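You operate a simulated robot arm through the tools that you are given. There is no shell and no other tool. Be economical: measure what you need, move in short steps, check, and stop when the job is done.

You run a simulated robot arm. Do the job below in one go: nothing can be reset, and whatever is moved stays where it is left.

TASK
Set the green-striped driver to reverse and clutch 4, the orange-striped one to clutch 1, and pack both.
Fine: stand them in the red tray. Set down upright: driver with the green stripe, driver with the orange stripe.
Where things are to end (x, y in the base frame): driver with the green stripe within 6 cm of [71, 45]; driver with the orange stripe within 6 cm of [64, 38].
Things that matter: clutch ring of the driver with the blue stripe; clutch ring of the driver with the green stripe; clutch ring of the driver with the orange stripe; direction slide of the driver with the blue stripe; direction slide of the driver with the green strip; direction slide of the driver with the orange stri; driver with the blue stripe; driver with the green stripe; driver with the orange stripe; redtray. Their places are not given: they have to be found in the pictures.

The check looks at the end state, three seconds after you hand in, the way a careful person would. Anything else that was tipped, shoved, dropped, spilled or broken makes it a failure.

THE ROBOT
A 7-joint arm with a two-finger parallel gripper, fixed in place. Base frame: the origin is at the foot of the arm, x ahead of it, y to its left, z up; the work surface is at about z = 76. Units: cm, degrees, N and s.
With the tool pointing down near the work surface it reaches from about 34 to 78 cm from the base axis. Its first joint turns from -166.0 to 166.0 degrees. Payload 3.91 kg.
The TCP is the grasp point between the finger pads, 3 cm short of the fingertips. In the tool frame z runs along the fingers and y along their closing line. Largest opening 11 cm; finger width 2, thickness 1; the body of the gripper, 4.8 by 11.2 cm, starts 5.5 cm behind the TCP.
Orientation is that of the tool frame in the base frame, as a unit quaternion [x, y, z, w]. With the fingers straight down and closing along the base's y, the tool's x points along the base's -x, its y along +y and its z along -z.

THE INTERFACE
- The arm moves only by the tool play_rows. Its argument "commands" is a list of rows, each an object (a shift or turn left out is 0, a gripper value left out holds the last) with "translation": the shift along the tool's x, y, z in mm, a list of three; "delta_rot": the turn, a rotation vector about the tool's x, y, z in degrees, a list of three. In form: [{"translation": [tx, ty, tz], "delta_rot": [ax, ay, az]}, ...]. A call has 1 to 10 rows; each row is the pose to reach, as a shift and turn from the pose commanded when the call began, along the tool's axes at that moment. "jaw" is the closure, from 0 (fully open) to 1 (shut), set as the call begins (left out, the last holds). Each row takes 0.2 s and may step no farther than 5 cm and 8.6 degrees from the row before; otherwise, or with a gripper value out of range, the whole call is refused. A pose out of reach is approached as far as the arm can. The call stops where the force on the tool passes 40 N (or 10 N more than at its start, if that is more) or the arm is blocked; 0.2 s more then pass. Each finger travels about 15.3 cm/s and halts on what it meets, pressing with about 32 N; the grip force reading is that of the motor and also rises with nothing between the fingers. The clock runs only during rows and for 0.2 s after the last one: add rows that repeat a pose to give the fingers time. It gives the time, the measured TCP pose, the force on the tool (base axes), the opening and the grip force at its end, in the units of the frame above (readings bear some noise), with the torque about the TCP (base axes, N m) and any sound that the robot's microphone picked up.
- Cameras (640 x 400 px; columns grow to the right, rows downward): "scene" is fixed at [21.93, 49.95, 143.14]; the picture's right is [-0.52, -0.85, 0.00], its down [-0.65, 0.40, -0.65] and it looks along [0.55, -0.34, -0.76] (base axes); focal length 325 px, centre (320, 200). "wrist" rides on the gripper at [7.7, 0.7, -11.4] in the tool frame; the picture's right is [-0.09, 1.00, 0.00], its down [-0.80, -0.07, -0.59] and it looks along [-0.59, -0.05, 0.80] (tool axes); focal length 270 px, centre (320, 200).
- camera(camera): a new picture of that camera. It takes no simulated time.
- raise_lower(by): slides the trunk up (or, below 0, down) by that many cm; the arm rides with it, the base frame stays. It gives what a move gives, with no picture.
- probe_pixels(camera, pixels): for up to 12 pixels [column, row] of the newest picture of that camera ("zoom" is the newest enlarged one), the place [x, y, z] in the base frame of the surface seen there, good to about 0.3 cm. It takes no simulated time.
- zoom(camera, box): a new picture of the part [left, top, right, bottom] of that camera's present view, enlarged. It takes no simulated time.
- sign_off(): hands the job in; it is judged then, once.

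Go step by step. Measure first, check grasps and placings, and put right what went wrong. The budget is 80 turns and 38 pictures, counting those below and the enlarged ones. Unless the task says otherwise, let go and move clear before handing in, and close with one line.

The tools are called after "Call:" as name(argument=value, ...) on one line, values as JSON. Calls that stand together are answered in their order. play_rows: Moves the arm, as the interface text tells. Its arguments: {"type":"object","properties":{"commands":{"type":"array"},"jaw":{"type":"number"}},"required":["commands"]} The other tools are called the same way: raise_lower (by) slides the trunk up or down; camera (camera) takes a picture; probe_pixels (camera, pixels) gives the place of the surface under pixels of a picture; zoom (camera, box) takes an enlarged picture of a part of a camera's view; sign_off () hands the job in.

At the start:

```text
time_s: 0.0
eef_pos: [37.4, 14.65, 111.43]
ee_rot: [0.0, 1.0, 0.001, 0.001]
contact_force: [-0.6, 0.1, -0.3]
ft_torque: [-0.01, 0.04, -0.02]
finger_gap: 11.01
grip_force: 0.0
trunk travel left (down, up): [-55.0, 6.0]
```

scene: 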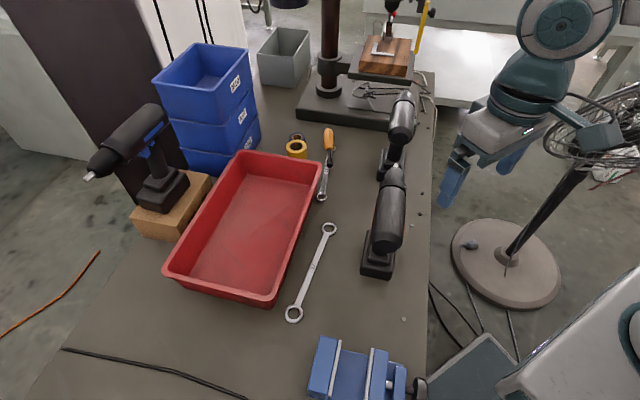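
wrist: 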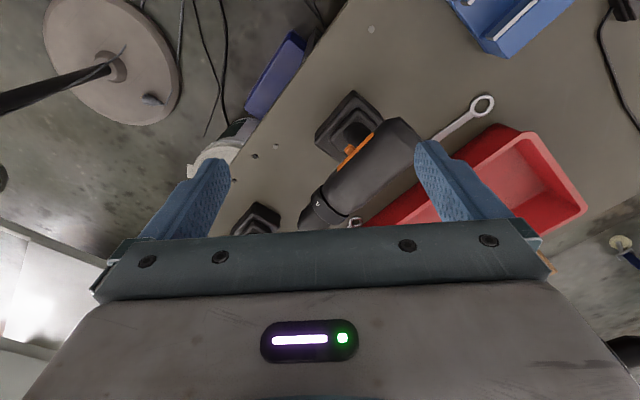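

The scene shows three drivers: one on a wooden block at about (155,160), and two on the bench at about (385,230) and (398,130). I'll zoom in on each to see the stripes, rings and slides.

Call:
zoom(camera="scene", box=[340, 80, 440, 290])

Call:
zoom(camera="scene", box=[70, 80, 230, 250])

Call:
probe_pixels(camera="scene", pixels=[[390, 170], [388, 205], [388, 240], [378, 270], [405, 105], [400, 130], [392, 165], [245, 230], [240, 155], [320, 165], [270, 300], [170, 270]])

```text
1.90 times, centred on (390, 185) of scene
```

zoom: 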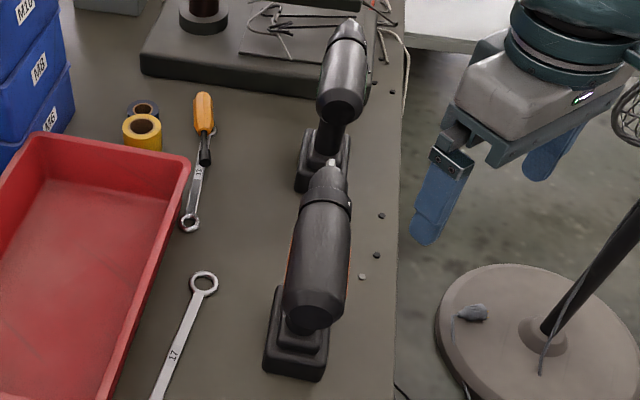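

```text
2.35 times, centred on (150, 165) of scene
```

zoom: 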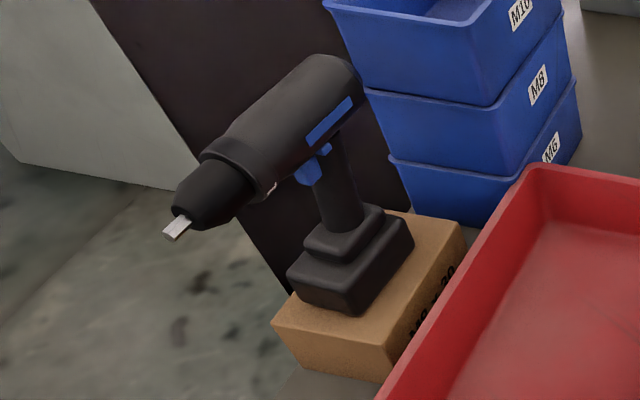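

```text
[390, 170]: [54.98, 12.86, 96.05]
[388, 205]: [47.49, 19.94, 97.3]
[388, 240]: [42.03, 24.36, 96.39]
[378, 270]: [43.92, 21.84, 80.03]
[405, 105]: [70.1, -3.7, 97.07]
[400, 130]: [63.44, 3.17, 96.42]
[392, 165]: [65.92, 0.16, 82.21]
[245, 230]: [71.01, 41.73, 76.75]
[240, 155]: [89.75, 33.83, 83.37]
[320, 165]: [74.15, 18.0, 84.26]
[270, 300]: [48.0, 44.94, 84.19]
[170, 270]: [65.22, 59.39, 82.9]
```

The near driver (47,20) has an orange stripe in the wrist view, and the far one at about (64,2) is presumably green. I'll zoom in on the wrist view to see the ring and slide.

Call:
zoom(camera="wrist", box=[220, 80, 440, 235])

Call:
zoom(camera="scene", box=[370, 150, 420, 215])

```text
2.58 times, centred on (330, 158) of wrist
```

zoom: 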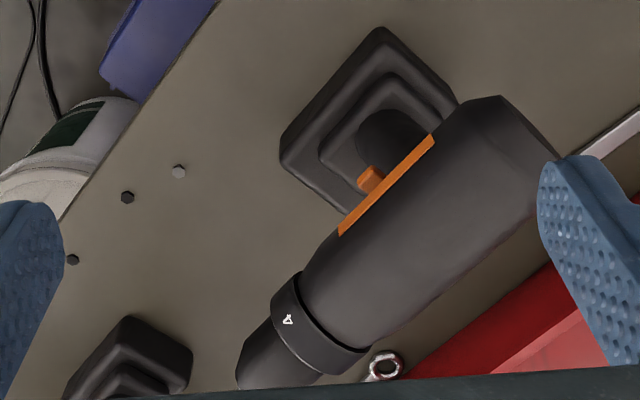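

```text
6.15 times, centred on (395, 182) of scene
```

zoom: 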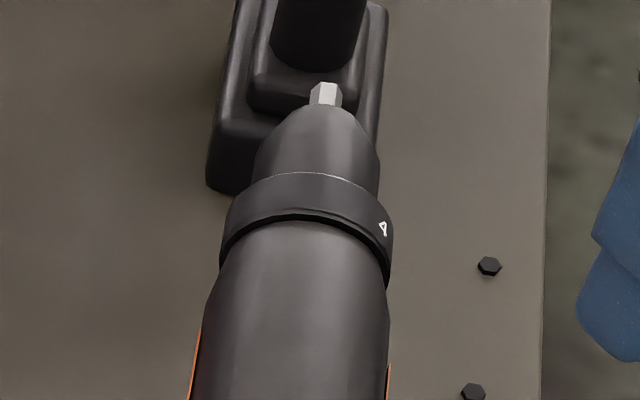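

The near driver is orange, and its ring shows a "4" on the right upper side. To see the right sides of both drivers, I'll move the wrist camera over there: first yaw by 45° while shifting, then pitch.

Call:
play_rows(commands=[{"translation": [0, -40, 0], "delta_rot": [0, 0, -7.5]}, {"translation": [0, -80, 0], "delta_rot": [0, 0, -15]}, {"translation": [0, -120, 0], "delta_rot": [0, 0, -22.5]}, {"translation": [0, -160, 0], "delta_rot": [0, 0, -30]}, {"translation": [0, -200, 0], "delta_rot": [0, 0, -37.5]}, {"translation": [0, -230, 0], "delta_rot": [0, 0, -45]}, {"translation": [0, -230, 0], "delta_rot": [0, 0, -45]}])

Call:
play_rows(commands=[{"delta_rot": [0, -8, 0]}, {"delta_rot": [0, -16, 0]}, {"delta_rot": [0, -24, 0]}, {"delta_rot": [0, -30, 0]}, {"delta_rot": [0, -30, 0]}])

Call:
camera(camera="wrist")

```text
time_s: 1.6
eef_pos: [37.55, -8.39, 111.44]
ee_rot: [-0.383, 0.924, 0.0, 0.0]
contact_force: [-0.2, 0.0, 0.3]
ft_torque: [-0.02, 0.04, 0.01]
finger_gap: 11.0
grip_force: 0.1
trunk travel left (down, up): [-55.0, 6.0]
```

```text
time_s: 2.8
eef_pos: [37.49, -8.25, 111.42]
ee_rot: [-0.37, 0.892, 0.1, 0.24]
contact_force: [-0.3, -0.5, 0.1]
ft_torque: [0.01, 0.0, 0.02]
finger_gap: 11.01
grip_force: 0.1
trunk travel left (down, up): [-55.0, 6.0]
```

```text
31 pictures are left
```

wrist: 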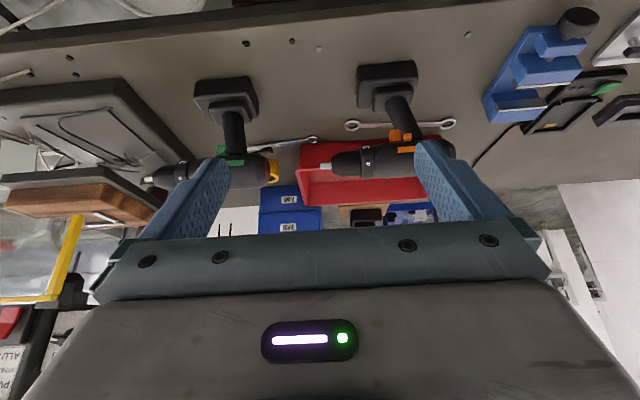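

Both drivers' right sides are visible, green at about (235,150) and orange at about (390,150). I'll zoom in on both.

Call:
zoom(camera="wrist", box=[320, 110, 430, 190])

Call:
zoom(camera="wrist", box=[140, 110, 290, 200])

```text
5.00 times, centred on (375, 150) of wrist
```

zoom: 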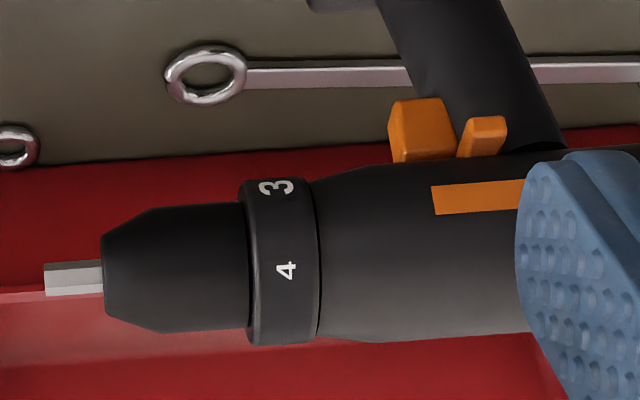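

```text
4.27 times, centred on (215, 155) of wrist
```

zoom: 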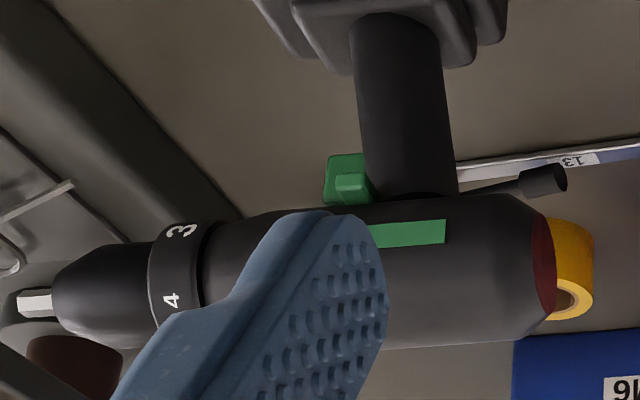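

The numbers 3 and 4 are visible on both rings, but I can't see an index mark yet. I'll zoom in on the blue driver's ring in the scene view, and move the wrist camera closer and lower to see the slides.

Call:
zoom(camera="scene", box=[110, 115, 170, 153])

Call:
probe_pixels(camera="wrist", pixels=[[375, 162], [402, 135], [405, 148], [390, 75], [365, 165], [335, 165], [180, 173], [176, 167], [232, 161], [222, 152], [228, 85], [233, 130]])

```text
10.53 times, centred on (140, 134) of scene
```

zoom: 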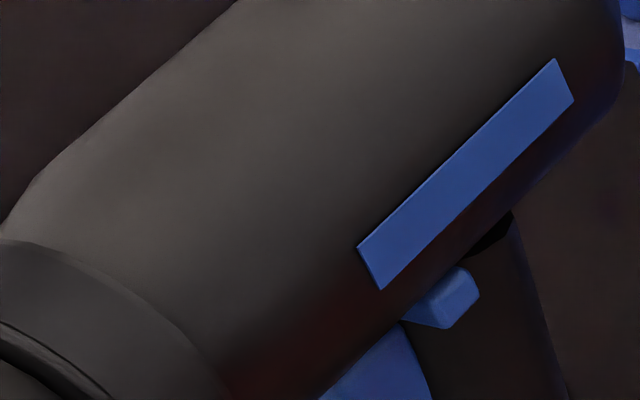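

```text
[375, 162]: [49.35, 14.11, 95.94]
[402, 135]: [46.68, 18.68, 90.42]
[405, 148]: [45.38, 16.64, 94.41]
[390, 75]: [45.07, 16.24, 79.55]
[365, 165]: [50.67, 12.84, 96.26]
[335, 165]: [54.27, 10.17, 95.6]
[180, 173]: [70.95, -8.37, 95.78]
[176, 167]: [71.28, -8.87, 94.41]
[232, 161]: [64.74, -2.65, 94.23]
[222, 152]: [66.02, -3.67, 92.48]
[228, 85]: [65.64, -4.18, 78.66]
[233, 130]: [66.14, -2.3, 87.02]
```

The blue slide is also a small block beside its trigger. To read the green slide, I'll bring the wrist camera lower and more level, aimed at green's right side.

Call:
play_rows(commands=[{"translation": [11, -29, 32], "delta_rot": [0, -3, 0]}, {"translation": [23, -58, 65], "delta_rot": [0, -6, 0]}, {"translation": [34, -87, 98], "delta_rot": [0, -9, 0]}, {"translation": [46, -116, 130], "delta_rot": [0, -12, 0]}, {"translation": [57, -145, 163], "delta_rot": [0, -15, 0]}, {"translation": [57, -145, 163], "delta_rot": [0, -15, 0]}])

Call:
zoom(camera="wrist", box=[240, 100, 400, 200])

```text
time_s: 4.2
eef_pos: [49.97, -16.36, 94.49]
ee_rot: [-0.353, 0.854, 0.146, 0.354]
contact_force: [-0.1, -0.5, 0.1]
ft_torque: [-0.02, -0.01, 0.03]
finger_gap: 11.0
grip_force: 0.1
trunk travel left (down, up): [-55.0, 6.0]
```

```text
4.00 times, centred on (320, 150) of wrist
```

zoom: 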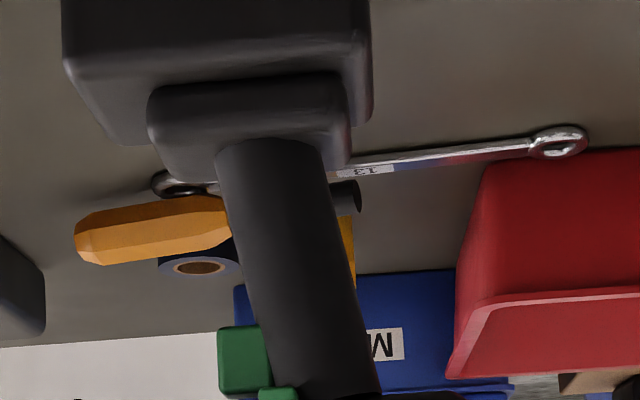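

The slide is just below that crop, at wrist pixel (308,198). I'll zoom lower.

Call:
zoom(camera="wrist", box=[220, 150, 380, 250])

```text
4.00 times, centred on (300, 200) of wrist
```

zoom: 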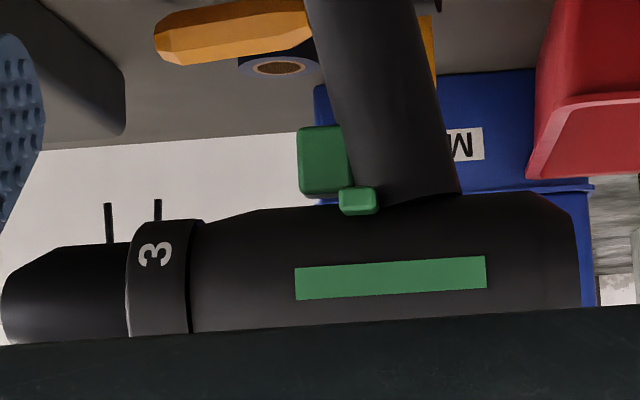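

The slide is a small green block under the body, by the handle's front at zoom (358,200). I'll measure how far it and its neighbours stick out.

Call:
probe_pixels(camera="zoom", pixels=[[345, 205], [358, 200], [372, 200], [305, 160], [325, 160], [342, 160], [390, 150], [390, 280], [160, 255], [160, 300], [50, 290], [440, 150]])

```text
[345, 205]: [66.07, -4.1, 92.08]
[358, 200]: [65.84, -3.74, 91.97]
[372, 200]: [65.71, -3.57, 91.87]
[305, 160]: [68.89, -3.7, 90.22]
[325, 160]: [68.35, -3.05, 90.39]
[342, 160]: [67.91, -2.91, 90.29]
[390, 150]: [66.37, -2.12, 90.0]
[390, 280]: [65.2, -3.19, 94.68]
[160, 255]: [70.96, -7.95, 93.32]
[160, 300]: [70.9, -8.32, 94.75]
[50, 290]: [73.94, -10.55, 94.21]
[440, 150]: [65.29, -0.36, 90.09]
```

Green's slide sticks out on the right about flush with the body. For comparison I'll probe the blue driver's left side in the scene picture.

Call:
zoom(camera="scene", box=[135, 125, 183, 155])

Call:
probe_pixels(camera="zoom", pixels=[[241, 238], [215, 225], [200, 310], [290, 310], [235, 150], [320, 60], [180, 200], [260, 260]])

```text
13.33 times, centred on (159, 140) of scene
```

zoom: 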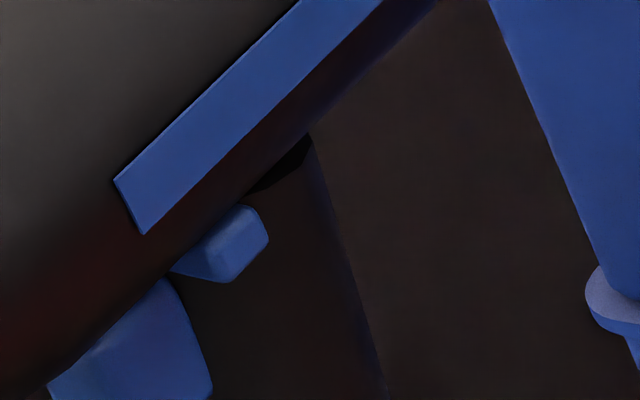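

```text
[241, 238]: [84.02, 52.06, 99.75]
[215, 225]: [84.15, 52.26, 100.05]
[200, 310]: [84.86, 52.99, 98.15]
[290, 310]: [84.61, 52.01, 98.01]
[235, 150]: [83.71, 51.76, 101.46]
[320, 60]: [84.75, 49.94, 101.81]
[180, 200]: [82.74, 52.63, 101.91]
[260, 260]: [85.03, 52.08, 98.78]
```

That doesn't settle it, so I need green's left side too. I'll raise the wrist, level it, swing it round, and look from the left rear.

Call:
play_rows(commands=[{"translation": [-24, 0, -24], "delta_rot": [0, 7.5, 0]}, {"translation": [-47, 0, -47], "delta_rot": [0, 15, 0]}, {"translation": [-71, 0, -71], "delta_rot": [0, 22.5, 0]}, {"translation": [-94, 0, -94], "delta_rot": [0, 30, 0]}, {"translation": [-118, 0, -118], "delta_rot": [0, 37.5, 0]}, {"translation": [-141, 0, -141], "delta_rot": [0, 45, 0]}, {"translation": [-141, 0, -141], "delta_rot": [0, 45, 0]}])

Call:
play_rows(commands=[{"translation": [-21, 7, 0], "delta_rot": [0, 0, 7.5]}, {"translation": [-43, 14, 0], "delta_rot": [0, 0, 15]}, {"translation": [-64, 22, 0], "delta_rot": [0, 0, 22.5]}, {"translation": [-85, 29, 0], "delta_rot": [0, 0, 30]}, {"translation": [-107, 36, 0], "delta_rot": [0, 0, 37.5]}, {"translation": [-128, 43, 0], "delta_rot": [0, 0, 45]}, {"translation": [-150, 51, 0], "delta_rot": [0, 0, 52.5]}, {"translation": [-171, 58, 0], "delta_rot": [0, 0, 60]}, {"translation": [-171, 58, 0], "delta_rot": [0, 0, 60]}])

Call:
play_rows(commands=[{"translation": [-4, 22, 0], "delta_rot": [0, 0, 7.5]}, {"translation": [-9, 44, 0], "delta_rot": [0, 0, 15]}, {"translation": [-13, 66, 0], "delta_rot": [0, 0, 22.5]}, {"translation": [-18, 88, 0], "delta_rot": [0, 0, 30]}, {"translation": [-22, 111, 0], "delta_rot": [0, 0, 37.5]}, {"translation": [-26, 133, 0], "delta_rot": [0, 0, 45]}, {"translation": [-31, 155, 0], "delta_rot": [0, 0, 52.5]}, {"translation": [-35, 177, 0], "delta_rot": [0, 0, 60]}, {"translation": [-35, 177, 0], "delta_rot": [0, 0, 60]}])

Call:
play_rows(commands=[{"translation": [0, 0, 40], "delta_rot": [0, -8, 0]}, {"translation": [0, 0, 80], "delta_rot": [0, -16, 0]}, {"translation": [0, 0, 120], "delta_rot": [0, -24, 0]}, {"translation": [0, 0, 160], "delta_rot": [0, -32, 0]}, {"translation": [0, 0, 200], "delta_rot": [0, -40, 0]}, {"translation": [0, 0, 210], "delta_rot": [0, -45, 0]}, {"translation": [0, 0, 210], "delta_rot": [0, -45, 0]}])

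Call:
camera(camera="wrist")

```text
time_s: 5.8
eef_pos: [49.99, -16.37, 114.53]
ee_rot: [-0.383, 0.924, 0.001, -0.001]
contact_force: [-0.2, -0.2, -0.2]
ft_torque: [0.02, 0.03, 0.03]
finger_gap: 11.02
grip_force: 0.1
trunk travel left (down, up): [-55.0, 6.0]
```

```text
time_s: 7.8
eef_pos: [57.99, -0.13, 114.45]
ee_rot: [0.132, 0.991, 0.0, 0.0]
contact_force: [-0.6, -0.6, -0.5]
ft_torque: [-0.01, -0.01, 0.01]
finger_gap: 11.01
grip_force: 0.1
trunk travel left (down, up): [-55.0, 6.0]
```

```text
time_s: 9.8
eef_pos: [65.96, 16.13, 114.38]
ee_rot: [0.609, 0.793, -0.001, 0.0]
contact_force: [0.5, -0.3, -0.3]
ft_torque: [0.0, 0.0, 0.0]
finger_gap: 11.02
grip_force: 0.0
trunk travel left (down, up): [-55.0, 6.0]
```

```text
time_s: 11.4
eef_pos: [65.98, 16.04, 93.36]
ee_rot: [0.563, 0.733, -0.233, 0.304]
contact_force: [-0.4, -0.3, 0.3]
ft_torque: [0.02, -0.05, -0.01]
finger_gap: 10.99
grip_force: 0.1
trunk travel left (down, up): [-55.0, 6.0]
```

```text
24 pictures are left
```

wrist: 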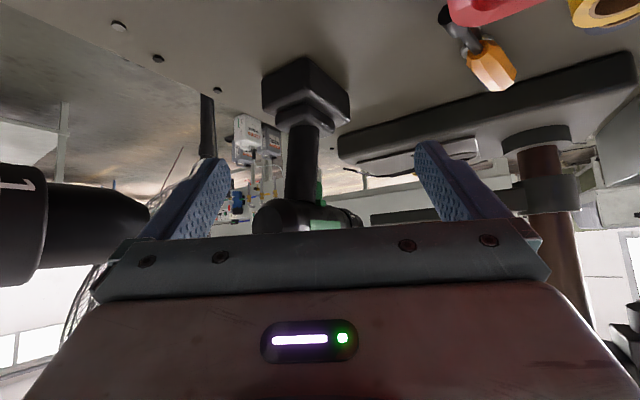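

From here the orange ring at wrist (18,185) shows a "1" on its left side. I'll zoom in on green's left side at (320,195) and on the orange ring.

Call:
zoom(camera="wrist", box=[240, 160, 368, 240])

Call:
zoom(camera="wrist", box=[0, 130, 192, 250])

```text
5.00 times, centred on (304, 200) of wrist
```

zoom: 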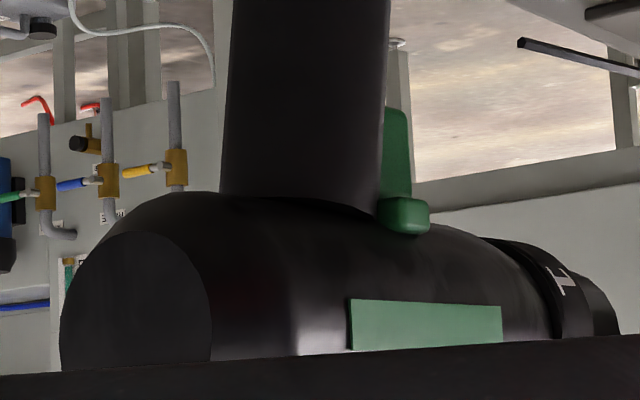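

```text
3.33 times, centred on (96, 190) of wrist
```

zoom: 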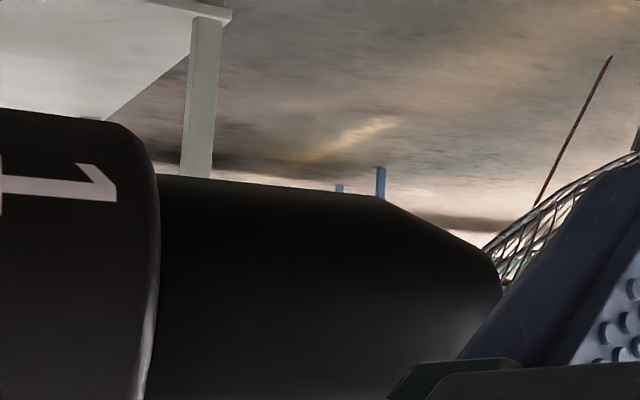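

Green's ring also has "1" on the lower left, and the slide shows on the left side too, so it's a cross-bar. At a steeper pitch the camera sits below the gripper looking up, so I'll pitch 30° more and look at the undersides.

Call:
play_rows(commands=[{"delta_rot": [0, -8, 0]}, {"delta_rot": [0, -16, 0]}, {"delta_rot": [0, -24, 0]}, {"delta_rot": [0, -32, 0]}, {"delta_rot": [0, -32, 0]}])

Call:
camera(camera="wrist")

```text
time_s: 12.6
eef_pos: [65.95, 16.05, 93.42]
ee_rot: [0.476, 0.621, -0.379, 0.495]
contact_force: [0.3, 0.1, -0.2]
ft_torque: [0.0, 0.01, 0.03]
finger_gap: 11.02
grip_force: 0.1
trunk travel left (down, up): [-55.0, 6.0]
```

```text
21 pictures are left
```

wrist: 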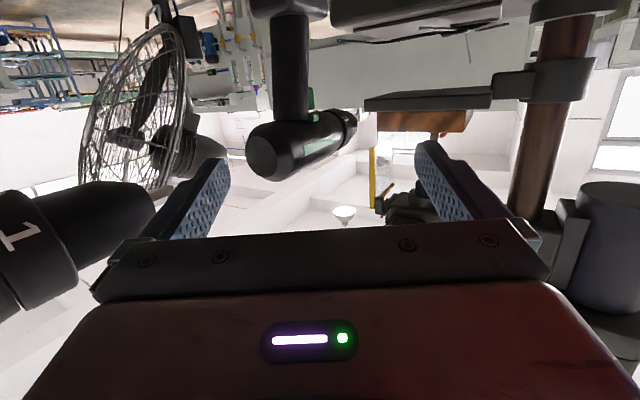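

Call:
zoom(camera="wrist", box=[272, 75, 368, 135])

Call:
probe_pixels(camera="zoom", pixels=[[240, 155], [255, 160], [270, 160], [275, 110], [275, 190], [330, 240], [480, 230], [460, 300], [180, 100], [100, 300]])

```text
6.67 times, centred on (320, 105) of wrist
```

zoom: 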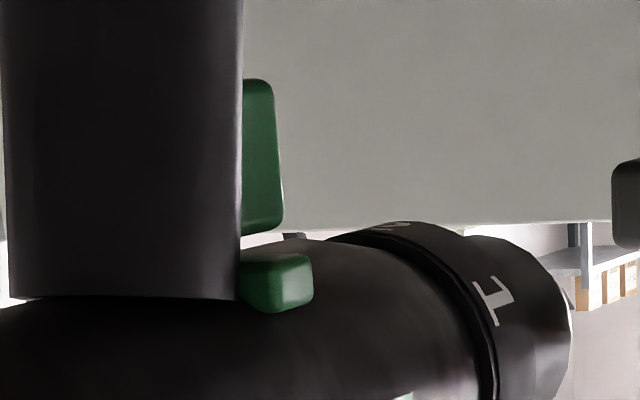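

```text
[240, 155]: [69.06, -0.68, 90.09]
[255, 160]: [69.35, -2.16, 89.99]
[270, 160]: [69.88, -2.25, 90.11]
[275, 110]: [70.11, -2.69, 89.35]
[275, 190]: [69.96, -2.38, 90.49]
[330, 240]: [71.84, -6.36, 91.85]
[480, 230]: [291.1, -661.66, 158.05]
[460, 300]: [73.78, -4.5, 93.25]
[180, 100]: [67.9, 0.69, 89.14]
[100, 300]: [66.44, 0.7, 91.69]
```

There's a mark at the ring's bottom that is probably "2", at zoom (395,228). I'll probe the slide's left end and the ring marks.

Call:
probe_pixels(camera="zoom", pixels=[[300, 280], [260, 275], [290, 300], [390, 232], [500, 300], [440, 240], [420, 260], [520, 330], [100, 200], [200, 200]])

Call:
zoom(camera="wrist", box=[322, 100, 362, 125])

```text
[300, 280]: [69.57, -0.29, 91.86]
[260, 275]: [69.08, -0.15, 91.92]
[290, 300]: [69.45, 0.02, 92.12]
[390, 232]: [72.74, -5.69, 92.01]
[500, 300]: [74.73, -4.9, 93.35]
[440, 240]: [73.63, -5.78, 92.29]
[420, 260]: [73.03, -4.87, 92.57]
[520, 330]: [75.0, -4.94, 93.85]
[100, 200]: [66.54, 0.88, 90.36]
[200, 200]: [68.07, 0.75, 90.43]
```

```text
16.00 times, centred on (342, 112) of wrist
```

zoom: 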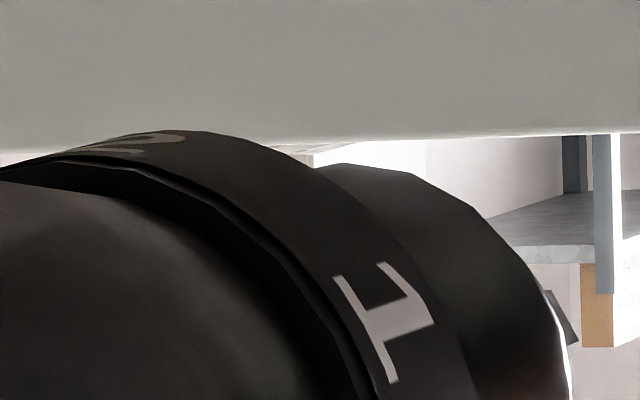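

Green's slide spans about 1.9 cm left and 3.1 cm right of the centreline, so it's a cross-bar offset to the right. To find the ring index I'll view both undersides from the right, low down, with the tool nearly horizontal.

Call:
play_rows(commands=[{"translation": [-20, 0, -5], "delta_rot": [0, 7.7, 0]}, {"translation": [-39, 0, -9], "delta_rot": [0, 15.4, 0]}, {"translation": [-59, 0, -14], "delta_rot": [0, 23.1, 0]}, {"translation": [-78, 0, -18], "delta_rot": [0, 30.8, 0]}, {"translation": [-98, 0, -23], "delta_rot": [0, 38.5, 0]}, {"translation": [-117, 0, -27], "delta_rot": [0, 46.2, 0]}, {"translation": [-137, 0, -32], "delta_rot": [0, 53.9, 0]}, {"translation": [-156, 0, -36], "delta_rot": [0, 61.6, 0]}, {"translation": [-176, 0, -41], "delta_rot": [0, 69.3, 0]}, {"translation": [-195, 0, -45], "delta_rot": [0, 77, 0]}])

Call:
play_rows(commands=[{"translation": [-13, -14, 0], "delta_rot": [0, 0, -7.5]}, {"translation": [-26, -28, 0], "delta_rot": [0, 0, -15]}, {"translation": [-39, -42, 0], "delta_rot": [0, 0, -22.5]}, {"translation": [-52, -55, 0], "delta_rot": [0, 0, -30]}, {"translation": [-66, -69, 0], "delta_rot": [0, 0, -37.5]}, {"translation": [-79, -83, 0], "delta_rot": [0, 0, -45]}, {"translation": [-92, -97, 0], "delta_rot": [0, 0, -52.5]}, {"translation": [-105, -111, 0], "delta_rot": [0, 0, -60]}, {"translation": [-105, -111, 0], "delta_rot": [0, 0, -60]}])

Call:
play_rows(commands=[{"translation": [5, -18, 0], "delta_rot": [0, 0, -7.5]}, {"translation": [11, -36, 0], "delta_rot": [0, 0, -15]}, {"translation": [16, -54, 0], "delta_rot": [0, 0, -22.5]}, {"translation": [22, -73, 0], "delta_rot": [0, 0, -30]}, {"translation": [27, -91, 0], "delta_rot": [0, 0, -37.5]}, {"translation": [33, -110, 0], "delta_rot": [0, 0, -45]}, {"translation": [38, -128, 0], "delta_rot": [0, 0, -52.5]}, {"translation": [44, -146, 0], "delta_rot": [0, 0, -60]}, {"translation": [44, -146, 0], "delta_rot": [0, 0, -60]}])

Call:
play_rows(commands=[{"translation": [0, 0, 25], "delta_rot": [0, -8, 0]}, {"translation": [0, 0, 50], "delta_rot": [0, -16, 0]}, {"translation": [0, 0, 75], "delta_rot": [0, -24, 0]}, {"translation": [0, 0, 100], "delta_rot": [0, -32, 0]}, {"translation": [0, 0, 125], "delta_rot": [0, -40, 0]}, {"translation": [0, 0, 150], "delta_rot": [0, -48, 0]}, {"translation": [0, 0, 175], "delta_rot": [0, -56, 0]}, {"translation": [0, 0, 200], "delta_rot": [0, -64, 0]}, {"translation": [0, 0, 225], "delta_rot": [0, -72, 0]}, {"translation": [-10, 0, 250], "delta_rot": [0, -80, 0]}])

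Call:
camera(camera="wrist")

```text
time_s: 14.8
eef_pos: [65.95, 15.98, 113.44]
ee_rot: [0.608, 0.794, 0.0, 0.0]
contact_force: [-0.1, -0.9, 0.0]
ft_torque: [0.02, -0.01, -0.02]
finger_gap: 11.02
grip_force: 0.0
trunk travel left (down, up): [-55.0, 6.0]
```

```text
time_s: 16.8
eef_pos: [58.04, 3.03, 113.42]
ee_rot: [0.131, 0.991, -0.001, -0.001]
contact_force: [0.2, -0.2, 0.4]
ft_torque: [0.0, 0.0, 0.0]
finger_gap: 10.99
grip_force: 0.0
trunk travel left (down, up): [-55.0, 6.0]
```

```text
time_s: 18.8
eef_pos: [49.91, -9.81, 113.47]
ee_rot: [-0.383, 0.924, 0.0, 0.0]
contact_force: [-0.1, -0.9, 0.2]
ft_torque: [-0.01, -0.04, -0.02]
finger_gap: 11.01
grip_force: 0.1
trunk travel left (down, up): [-55.0, 6.0]
```

```text
time_s: 21.0
eef_pos: [50.72, -9.32, 88.41]
ee_rot: [-0.295, 0.707, 0.245, 0.595]
contact_force: [0.3, -0.8, 0.4]
ft_torque: [0.0, -0.06, -0.03]
finger_gap: 10.98
grip_force: 0.1
out of reach, approached as far as the arm can: row 9
trunk travel left (down, up): [-55.0, 6.0]
```

```text
18 pictures are left
```

wrist: 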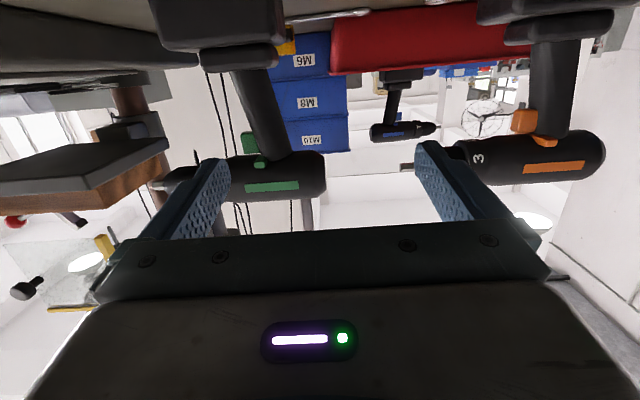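

Orange's ring (475,155) and slide (545,140) are visible from slightly below. I'll zoom in there and probe.

Call:
zoom(camera="wrist", box=[448, 105, 576, 185])

Call:
probe_pixels(camera="zoom", pixels=[[470, 185], [490, 180], [370, 80], [400, 80], [500, 300], [160, 265], [90, 230], [450, 100], [500, 60], [560, 60], [620, 60], [240, 200]])

Call:
zoom(camera="wrist", box=[360, 60, 440, 150])

```text
5.00 times, centred on (512, 145) of wrist
```

zoom: 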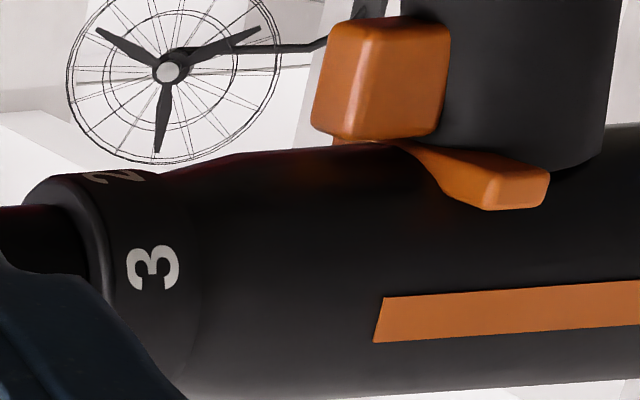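

```text
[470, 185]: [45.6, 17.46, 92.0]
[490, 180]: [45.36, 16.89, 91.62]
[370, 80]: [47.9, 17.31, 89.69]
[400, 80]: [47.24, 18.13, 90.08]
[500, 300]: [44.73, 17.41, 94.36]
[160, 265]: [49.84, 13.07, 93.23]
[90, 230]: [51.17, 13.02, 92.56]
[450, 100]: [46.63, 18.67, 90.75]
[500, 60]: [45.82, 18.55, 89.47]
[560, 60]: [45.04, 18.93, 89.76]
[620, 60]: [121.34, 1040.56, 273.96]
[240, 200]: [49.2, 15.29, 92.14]
```

```text
4.44 times, centred on (400, 105) of wrist
```

zoom: 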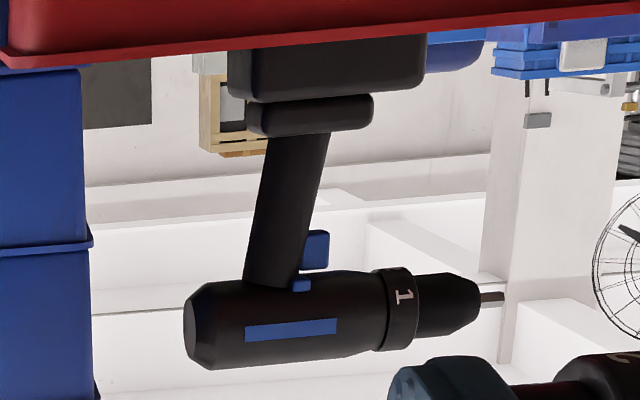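

All three rings are in the same pose: 4 at +30°, 3 at −30°, 2 at the bottom, 1 at −150° (60° steps, so currently "2" at the underside). All slides sit to the right, which I take as forward. I'll probe the stripes to get each driver's axis direction.

Call:
probe_pixels(camera="wrist", pixels=[[526, 169], [540, 168], [570, 166], [582, 165], [482, 165], [600, 150], [246, 188], [258, 187], [285, 186], [297, 185], [320, 175], [560, 100]])

Call:
probe_pixels(camera="scene", pixels=[[394, 176], [394, 187], [394, 184], [390, 215], [388, 235], [386, 245], [397, 165], [404, 108], [402, 120], [400, 135], [405, 100], [407, 94]])

```text
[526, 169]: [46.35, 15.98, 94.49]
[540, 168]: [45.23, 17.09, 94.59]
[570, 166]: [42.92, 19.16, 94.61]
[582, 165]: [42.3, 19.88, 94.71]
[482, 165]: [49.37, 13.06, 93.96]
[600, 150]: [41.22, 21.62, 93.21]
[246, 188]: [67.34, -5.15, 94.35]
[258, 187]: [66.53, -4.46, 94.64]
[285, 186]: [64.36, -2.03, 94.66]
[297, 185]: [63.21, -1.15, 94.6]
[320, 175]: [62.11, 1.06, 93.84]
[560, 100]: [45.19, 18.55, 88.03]
```

```text
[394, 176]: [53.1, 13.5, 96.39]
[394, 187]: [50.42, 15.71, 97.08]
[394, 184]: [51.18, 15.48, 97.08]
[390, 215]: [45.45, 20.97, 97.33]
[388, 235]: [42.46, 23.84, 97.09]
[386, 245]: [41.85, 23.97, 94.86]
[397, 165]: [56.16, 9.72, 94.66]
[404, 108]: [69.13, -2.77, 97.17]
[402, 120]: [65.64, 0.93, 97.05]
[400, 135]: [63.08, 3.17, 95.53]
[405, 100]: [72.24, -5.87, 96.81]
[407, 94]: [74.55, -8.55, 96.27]
```

Both axes run at about −44°. Orange's ring centre is near (51.7,14.7,94.6), green's near (72.7,−6.4,94.6). Orange goes first: I'll retract, level the tool and move above its ring, with the tool aligned to the axis.

Call:
play_rows(commands=[{"translation": [-25, 0, -4], "delta_rot": [0, 8, 0]}, {"translation": [-49, 0, -9], "delta_rot": [0, 16, 0]}, {"translation": [-74, 0, -13], "delta_rot": [0, 24, 0]}, {"translation": [-98, 0, -17], "delta_rot": [0, 32, 0]}, {"translation": [-123, 0, -22], "delta_rot": [0, 40, 0]}, {"translation": [-148, 0, -26], "delta_rot": [0, 48, 0]}, {"translation": [-172, 0, -30], "delta_rot": [0, 56, 0]}, {"translation": [-197, 0, -34], "delta_rot": [0, 64, 0]}, {"translation": [-222, 0, -39], "delta_rot": [0, 72, 0]}, {"translation": [-246, 0, -43], "delta_rot": [0, 80, 0]}])

Call:
play_rows(commands=[{"delta_rot": [0, 0, 8]}, {"delta_rot": [0, 0, 16]}, {"delta_rot": [0, 0, 24]}, {"delta_rot": [0, 0, 32]}, {"delta_rot": [0, 0, 40]}, {"delta_rot": [0, 0, 48]}, {"delta_rot": [0, 0, 56]}, {"delta_rot": [0, 0, 64]}, {"delta_rot": [0, 0, 72]}, {"delta_rot": [0, 0, 80]}])

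```text
time_s: 23.2
eef_pos: [50.72, -9.18, 113.38]
ee_rot: [-0.382, 0.924, -0.001, -0.002]
contact_force: [0.3, 1.2, 0.9]
ft_torque: [0.01, 0.0, -0.03]
finger_gap: 11.0
grip_force: 0.1
trunk travel left (down, up): [-55.0, 6.0]
```

```text
time_s: 25.4
eef_pos: [50.63, -9.22, 113.41]
ee_rot: [0.302, 0.953, 0.0, 0.0]
contact_force: [-0.5, -0.2, 0.4]
ft_torque: [0.02, 0.0, -0.01]
finger_gap: 11.01
grip_force: 0.1
trunk travel left (down, up): [-55.0, 6.0]
```

Call:
play_rows(commands=[{"translation": [21, 34, 0], "delta_rot": [0, 0, 2]}, {"translation": [43, 67, 0], "delta_rot": [0, 0, 4]}, {"translation": [64, 101, 0], "delta_rot": [0, 0, 6]}, {"translation": [86, 134, 0], "delta_rot": [0, 0, 8]}, {"translation": [107, 168, 0], "delta_rot": [0, 0, 8.8]}, {"translation": [129, 201, 0], "delta_rot": [0, 0, 8.8]}, {"translation": [129, 201, 0], "delta_rot": [0, 0, 8.8]}])

Call:
camera(camera="wrist")

```text
time_s: 27.0
eef_pos: [51.55, 14.68, 113.3]
ee_rot: [0.373, 0.928, 0.0, 0.001]
contact_force: [0.2, 0.9, -0.1]
ft_torque: [0.02, -0.04, -0.02]
finger_gap: 10.99
grip_force: 0.1
trunk travel left (down, up): [-55.0, 6.0]
```

```text
15 pictures are left
```

wrist: 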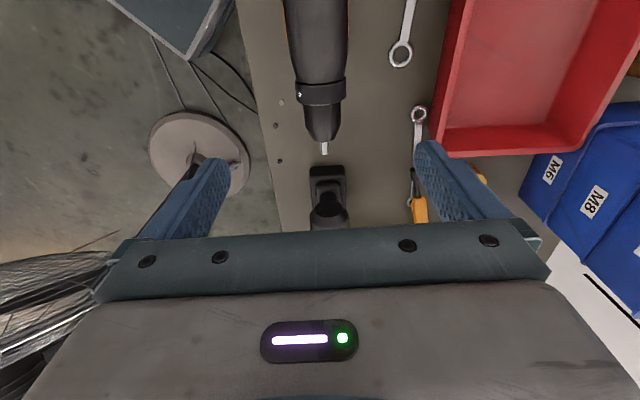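

The orange driver is aligned with the tool, its ring at about (321,92). I'll probe the ring's left and right edges and its front and rear.

Call:
probe_pixels(camera="wrist", pixels=[[300, 93], [321, 85], [321, 92], [321, 100], [342, 92], [321, 78], [321, 110], [321, 60], [292, 50], [345, 50], [324, 148], [321, 40]])

Call:
zoom(camera="wrist", box=[272, 60, 368, 160])

```text
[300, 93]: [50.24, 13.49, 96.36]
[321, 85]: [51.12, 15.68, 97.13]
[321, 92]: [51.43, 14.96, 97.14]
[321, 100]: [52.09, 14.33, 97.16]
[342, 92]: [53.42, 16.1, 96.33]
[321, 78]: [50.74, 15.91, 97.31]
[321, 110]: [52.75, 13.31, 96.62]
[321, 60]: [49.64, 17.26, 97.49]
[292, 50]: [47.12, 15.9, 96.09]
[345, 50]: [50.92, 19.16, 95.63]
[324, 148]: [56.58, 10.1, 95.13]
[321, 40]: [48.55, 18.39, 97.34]
```

```text
4.00 times, centred on (320, 110) of wrist
```

zoom: 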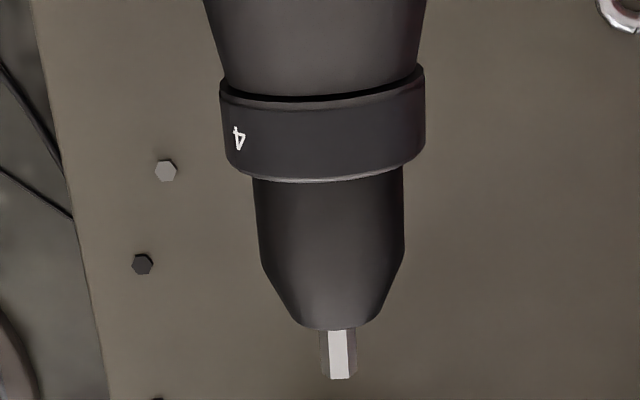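

The ring centre is at (51.75,14.75,94.5), nearly under the TCP. I'll roll the gripper 30° towards the driver's right, stand off along the tool axis, then approach onto the ring.

Call:
play_rows(commands=[{"translation": [0, -15, 20], "delta_rot": [-7.5, 0, 0]}, {"translation": [0, -29, 40], "delta_rot": [-15, 0, 0]}, {"translation": [-1, -44, 63], "delta_rot": [-22.5, 0, 0]}, {"translation": [-1, -58, 84], "delta_rot": [-30, 0, 0]}, {"translation": [-1, -58, 84], "delta_rot": [-30, 0, 0]}])

```text
time_s: 28.2
eef_pos: [47.55, 10.23, 104.97]
ee_rot: [0.361, 0.896, 0.24, 0.097]
contact_force: [-0.5, -0.6, 0.6]
ft_torque: [0.02, 0.03, 0.02]
finger_gap: 11.02
grip_force: 0.1
trunk travel left (down, up): [-55.0, 6.0]
```

Call:
play_rows(commands=[{"translation": [0, 1, 40]}, {"translation": [0, 1, 80]}, {"translation": [0, 1, 121]}, {"translation": [0, 1, 121]}])

Call:
zoom(camera="scene", box=[350, 140, 446, 200])

```text
time_s: 29.2
eef_pos: [52.0, 14.83, 94.65]
ee_rot: [0.36, 0.896, 0.24, 0.097]
contact_force: [-0.8, -0.7, 0.1]
ft_torque: [-0.02, -0.04, -0.01]
finger_gap: 11.0
grip_force: 0.1
trunk travel left (down, up): [-55.0, 6.0]
```

```text
6.67 times, centred on (398, 170) of scene
```

zoom: 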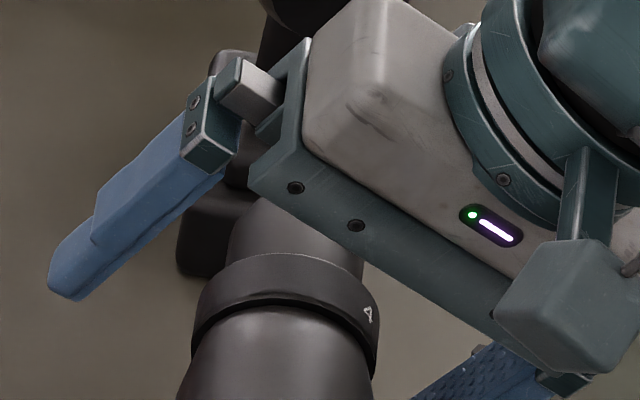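

Position is good, so I'll close on the ring.

Call:
play_rows(commands=[{"translation": [1.5, 0, 0]}, {"translation": [1.5, 0, 0]}, {"translation": [1.5, 0, 0]}], jaw=1)

```text
time_s: 30.0
eef_pos: [51.84, 14.88, 94.67]
ee_rot: [0.359, 0.896, 0.241, 0.098]
contact_force: [-0.6, -3.0, 0.2]
ft_torque: [0.07, 0.07, 0.12]
finger_gap: 5.28
grip_force: 31.4
trunk travel left (down, up): [-55.0, 6.0]
```

The ring is gripped at 5.28 cm. I'll turn 15° first to read the torque and sound.

Call:
play_rows(commands=[{"delta_rot": [4, 0, 0]}, {"delta_rot": [8, 0, 0]}, {"delta_rot": [12, 0, 0]}, {"delta_rot": [15, 0, 0]}])

```text
time_s: 31.0
eef_pos: [51.89, 14.68, 94.71]
ee_rot: [0.37, 0.92, 0.121, 0.049]
contact_force: [0.2, -5.6, 9.1]
ft_torque: [0.42, 0.45, 0.25]
finger_gap: 5.31
grip_force: 31.9
trunk travel left (down, up): [-55.0, 6.0]
```

The force grew to 9 N vertically with no click, so I'll check whether the ring or the whole driver moved.

Call:
zoom(camera="scene", box=[340, 140, 460, 290])

```text
2.67 times, centred on (400, 215) of scene
```

zoom: 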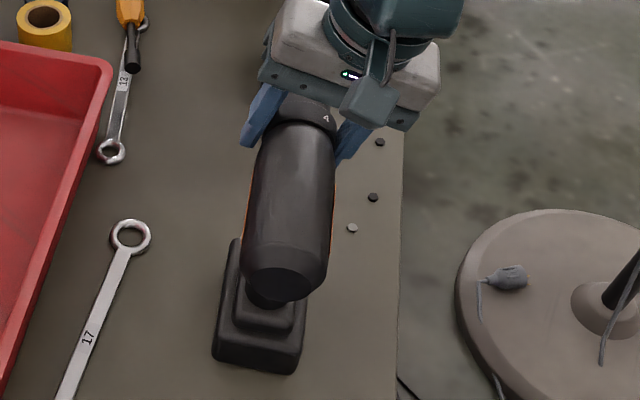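

The "4" has moved up slightly and the driver is upright. I'll continue turning.

Call:
play_rows(commands=[{"delta_rot": [5, 0, 0]}, {"delta_rot": [10, 0, 0]}, {"delta_rot": [15, 0, 0]}, {"delta_rot": [20, 0, 0]}, {"delta_rot": [20, 0, 0]}])

```text
time_s: 32.2
eef_pos: [51.88, 14.74, 94.55]
ee_rot: [0.373, 0.927, -0.04, -0.015]
contact_force: [8.2, -6.2, 16.9]
ft_torque: [0.28, 0.26, 0.04]
finger_gap: 5.27
grip_force: 31.9
trunk travel left (down, up): [-55.0, 6.0]
```

Call:
play_rows(commands=[{"translation": [-0.5, 0, -0.7], "delta_rot": [5, 0, 0]}, {"translation": [-0.5, 0, -0.7], "delta_rot": [10, 0, 0]}, {"translation": [-0.5, 0, -0.7], "delta_rot": [15, 0, 0]}, {"translation": [-0.5, 0, -0.7], "delta_rot": [20, 0, 0]}, {"translation": [-0.5, 0, -0.7], "delta_rot": [25, 0, 0]}, {"translation": [-0.5, 0, -0.7], "delta_rot": [25, 0, 0]}])

Call:
zoom(camera="scene", box=[340, 140, 460, 290])

```text
time_s: 33.6
eef_pos: [51.95, 14.92, 94.54]
ee_rot: [0.36, 0.896, -0.24, -0.096]
contact_force: [6.0, -3.2, 7.9]
ft_torque: [0.51, -0.19, -0.21]
finger_gap: 5.26
grip_force: 32.2
trunk travel left (down, up): [-55.0, 6.0]
```

```text
2.67 times, centred on (400, 215) of scene
```

zoom: 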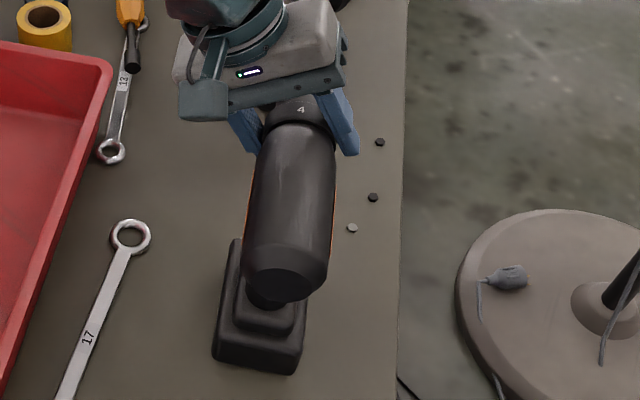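

"4" is now on top, so "1" is at the bottom, and there is 0.5 Nm resisting. I'll nudge 5° further to see whether this is the end stop, which would mean the index is at the bottom.

Call:
play_rows(commands=[{"delta_rot": [3, 0, 0]}, {"delta_rot": [6, 0, 0]}, {"delta_rot": [6, 0, 0]}])

```text
time_s: 34.4
eef_pos: [51.82, 15.15, 94.6]
ee_rot: [0.353, 0.883, -0.287, -0.116]
contact_force: [0.8, 1.9, 0.0]
ft_torque: [0.66, -0.41, -0.28]
finger_gap: 5.3
grip_force: 32.1
trunk travel left (down, up): [-55.0, 6.0]
```

The torque rises to about 0.76 Nm where it was about zero mid-turn, so this is the end stop: clutch 1 with the index at the bottom. I'll ease back, release and back away along the tool axis.

Call:
play_rows(commands=[{"delta_rot": [-4, 0, 0]}, {"delta_rot": [-7, 0, 0]}, {"delta_rot": [-7, 0, 0]}])

Call:
play_rows(commands=[{"translation": [0, 0, 0]}, {"translation": [0, 0, 0]}, {"translation": [0, 0, -40]}, {"translation": [0, 0, -80]}, {"translation": [0, 0, -120]}, {"translation": [0, 0, -120]}], jaw=0)

Call:
zoom(camera="scene", box=[340, 140, 460, 290])

```text
time_s: 35.2
eef_pos: [51.96, 14.93, 94.58]
ee_rot: [0.361, 0.898, -0.232, -0.093]
contact_force: [0.1, 0.6, -0.4]
ft_torque: [-0.51, -0.48, 0.03]
finger_gap: 5.3
grip_force: 31.8
trunk travel left (down, up): [-55.0, 6.0]
```

```text
time_s: 36.6
eef_pos: [55.69, 19.2, 105.08]
ee_rot: [0.361, 0.898, -0.232, -0.093]
contact_force: [0.3, 0.3, -0.4]
ft_torque: [-0.01, -0.01, 0.01]
finger_gap: 11.01
grip_force: 0.0
trunk travel left (down, up): [-55.0, 6.0]
```

```text
2.67 times, centred on (400, 215) of scene
```

zoom: 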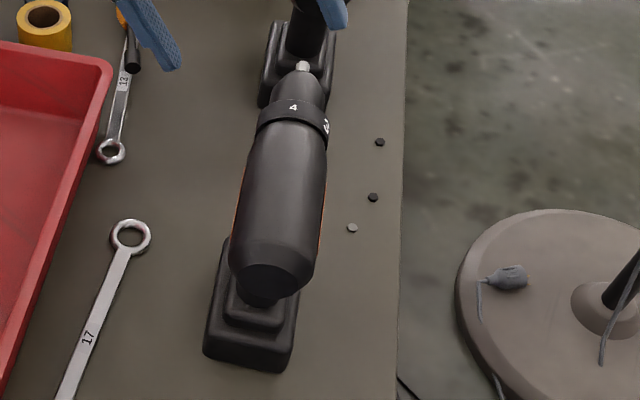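

The ring shows 4 on top, so 1 is at the bottom. The driver stands upright but has shifted slightly. I'll measure it again before gripping.

Call:
probe_pixels(camera="zoom", pixels=[[290, 125], [282, 170], [275, 200], [268, 235], [321, 190], [319, 220], [240, 200], [234, 230], [303, 68], [270, 300], [293, 108], [250, 350]])

```text
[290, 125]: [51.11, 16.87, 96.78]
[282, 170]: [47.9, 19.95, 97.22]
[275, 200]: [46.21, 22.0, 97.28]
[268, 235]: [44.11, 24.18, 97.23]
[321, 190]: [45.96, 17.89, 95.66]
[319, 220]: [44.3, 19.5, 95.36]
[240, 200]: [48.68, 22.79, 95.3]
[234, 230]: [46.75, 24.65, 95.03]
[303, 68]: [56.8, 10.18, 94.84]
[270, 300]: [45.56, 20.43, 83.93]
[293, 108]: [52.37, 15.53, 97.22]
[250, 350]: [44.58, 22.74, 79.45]
```

The orange axis moved about 1 cm left, so the grip point over the handle is now near (46.5,21.1). I'll unroll the gripper and move above it.

Call:
play_rows(commands=[{"translation": [20, -13, 2], "delta_rot": [-7.25, 0, 0]}, {"translation": [40, -27, 3], "delta_rot": [-14.5, 0, 0]}, {"translation": [60, -40, 5], "delta_rot": [-21.75, 0, 0]}, {"translation": [80, -53, 7], "delta_rot": [-29, 0, 0]}, {"translation": [80, -53, 7], "delta_rot": [-29, 0, 0]}])

```text
time_s: 37.8
eef_pos: [46.66, 21.02, 107.0]
ee_rot: [0.373, 0.928, 0.0, 0.0]
contact_force: [-0.3, -0.3, 0.0]
ft_torque: [0.0, 0.01, 0.01]
finger_gap: 10.99
grip_force: 0.0
trunk travel left (down, up): [-55.0, 6.0]
```

Call:
play_rows(commands=[{"translation": [2, 0, 40]}, {"translation": [2, 0, 80]}, {"translation": [2, 0, 116]}, {"translation": [2, 0, 116]}])

Call:
play_rows(commands=[{"translation": [0, 0, 0]}, {"translation": [0, 0, 0]}, {"translation": [0, 0, 0]}], jaw=1)

Call:
play_rows(commands=[{"translation": [0, 0, -10]}, {"translation": [0, 0, -20]}, {"translation": [0, 0, -20]}])

```text
time_s: 38.8
eef_pos: [46.44, 21.26, 95.48]
ee_rot: [0.372, 0.928, 0.0, 0.0]
contact_force: [0.2, 0.1, 1.0]
ft_torque: [-0.03, 0.03, 0.0]
finger_gap: 10.98
grip_force: 0.0
trunk travel left (down, up): [-55.0, 6.0]
```

```text
time_s: 39.6
eef_pos: [46.49, 21.08, 95.52]
ee_rot: [0.373, 0.928, 0.0, 0.0]
contact_force: [-1.6, -0.7, 0.1]
ft_torque: [0.04, 0.09, -0.18]
finger_gap: 5.82
grip_force: 32.4
trunk travel left (down, up): [-55.0, 6.0]
```

```text
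time_s: 40.4
eef_pos: [46.62, 21.26, 97.39]
ee_rot: [0.373, 0.928, -0.001, -0.001]
contact_force: [-0.1, 0.5, -12.2]
ft_torque: [0.23, 0.25, -0.02]
finger_gap: 5.79
grip_force: 32.2
trunk travel left (down, up): [-55.0, 6.0]
```

It lifts cleanly at 12.2 N, but the centre of mass is about 2.8 cm ahead of the grip. I'll set it back and regrip further forward, clear of the slide.

Call:
play_rows(commands=[{"translation": [0, 0, 10]}, {"translation": [0, 0, 19]}, {"translation": [0, 0, 20]}])

Call:
play_rows(commands=[{"translation": [0, 0, 0]}, {"translation": [0, 0, 0]}, {"translation": [-14, 0, 0]}, {"translation": [-28, 0, 0]}, {"translation": [-28, 0, 0]}], jaw=0)

Call:
play_rows(commands=[{"translation": [0, 0, 0]}, {"translation": [0, 0, 0]}, {"translation": [0, 0, 0]}], jaw=1)

Call:
play_rows(commands=[{"translation": [0, 0, -10]}, {"translation": [0, 0, -20]}, {"translation": [0, 0, -20]}])

Call:
camera(camera="scene")

```text
time_s: 41.2
eef_pos: [46.49, 21.22, 95.4]
ee_rot: [0.374, 0.928, -0.001, -0.001]
contact_force: [-0.4, -0.7, -11.2]
ft_torque: [0.18, 0.2, 0.01]
finger_gap: 5.8
grip_force: 32.2
trunk travel left (down, up): [-55.0, 6.0]
```

```text
time_s: 42.4
eef_pos: [48.58, 19.19, 95.61]
ee_rot: [0.374, 0.928, 0.0, 0.0]
contact_force: [0.7, 0.2, 0.4]
ft_torque: [-0.02, 0.01, 0.01]
finger_gap: 11.0
grip_force: 0.1
trunk travel left (down, up): [-55.0, 6.0]
```

```text
time_s: 43.2
eef_pos: [48.57, 19.3, 95.65]
ee_rot: [0.373, 0.928, 0.0, 0.0]
contact_force: [-0.4, -0.5, 0.3]
ft_torque: [0.04, -0.01, -0.13]
finger_gap: 5.78
grip_force: 32.1
trunk travel left (down, up): [-55.0, 6.0]
```

```text
time_s: 44.0
eef_pos: [48.54, 19.3, 97.49]
ee_rot: [0.373, 0.928, 0.0, -0.001]
contact_force: [0.4, 0.1, -12.3]
ft_torque: [0.0, -0.02, 0.04]
finger_gap: 5.77
grip_force: 31.7
trunk travel left (down, up): [-55.0, 6.0]
```

```text
9 pictures are left
```

scene: 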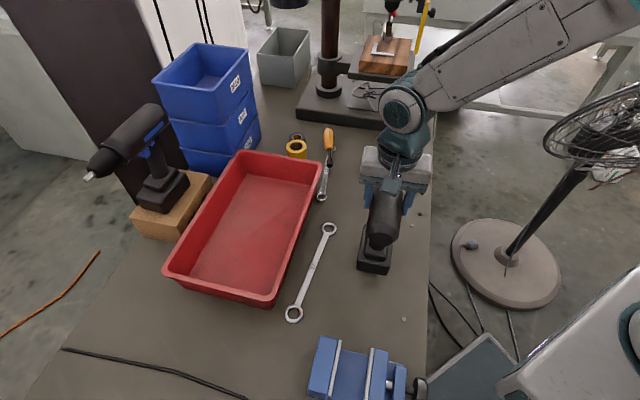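

It's balanced now, with no residual torque. Before moving, I'll probe the tray walls and floor and the battery size.

Call:
probe_pixels(camera="scene", pixels=[[306, 200], [298, 205], [290, 210], [282, 215], [270, 225], [225, 190], [218, 195], [207, 205], [250, 200], [360, 270], [390, 272], [362, 245]])

```text
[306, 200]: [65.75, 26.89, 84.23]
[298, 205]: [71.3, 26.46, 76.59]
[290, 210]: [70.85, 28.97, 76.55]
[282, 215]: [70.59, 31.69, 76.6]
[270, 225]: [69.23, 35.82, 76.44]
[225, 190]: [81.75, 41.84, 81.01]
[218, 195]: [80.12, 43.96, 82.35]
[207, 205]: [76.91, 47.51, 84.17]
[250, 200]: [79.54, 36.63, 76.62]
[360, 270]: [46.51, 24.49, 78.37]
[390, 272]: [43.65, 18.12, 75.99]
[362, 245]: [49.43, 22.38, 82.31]
```

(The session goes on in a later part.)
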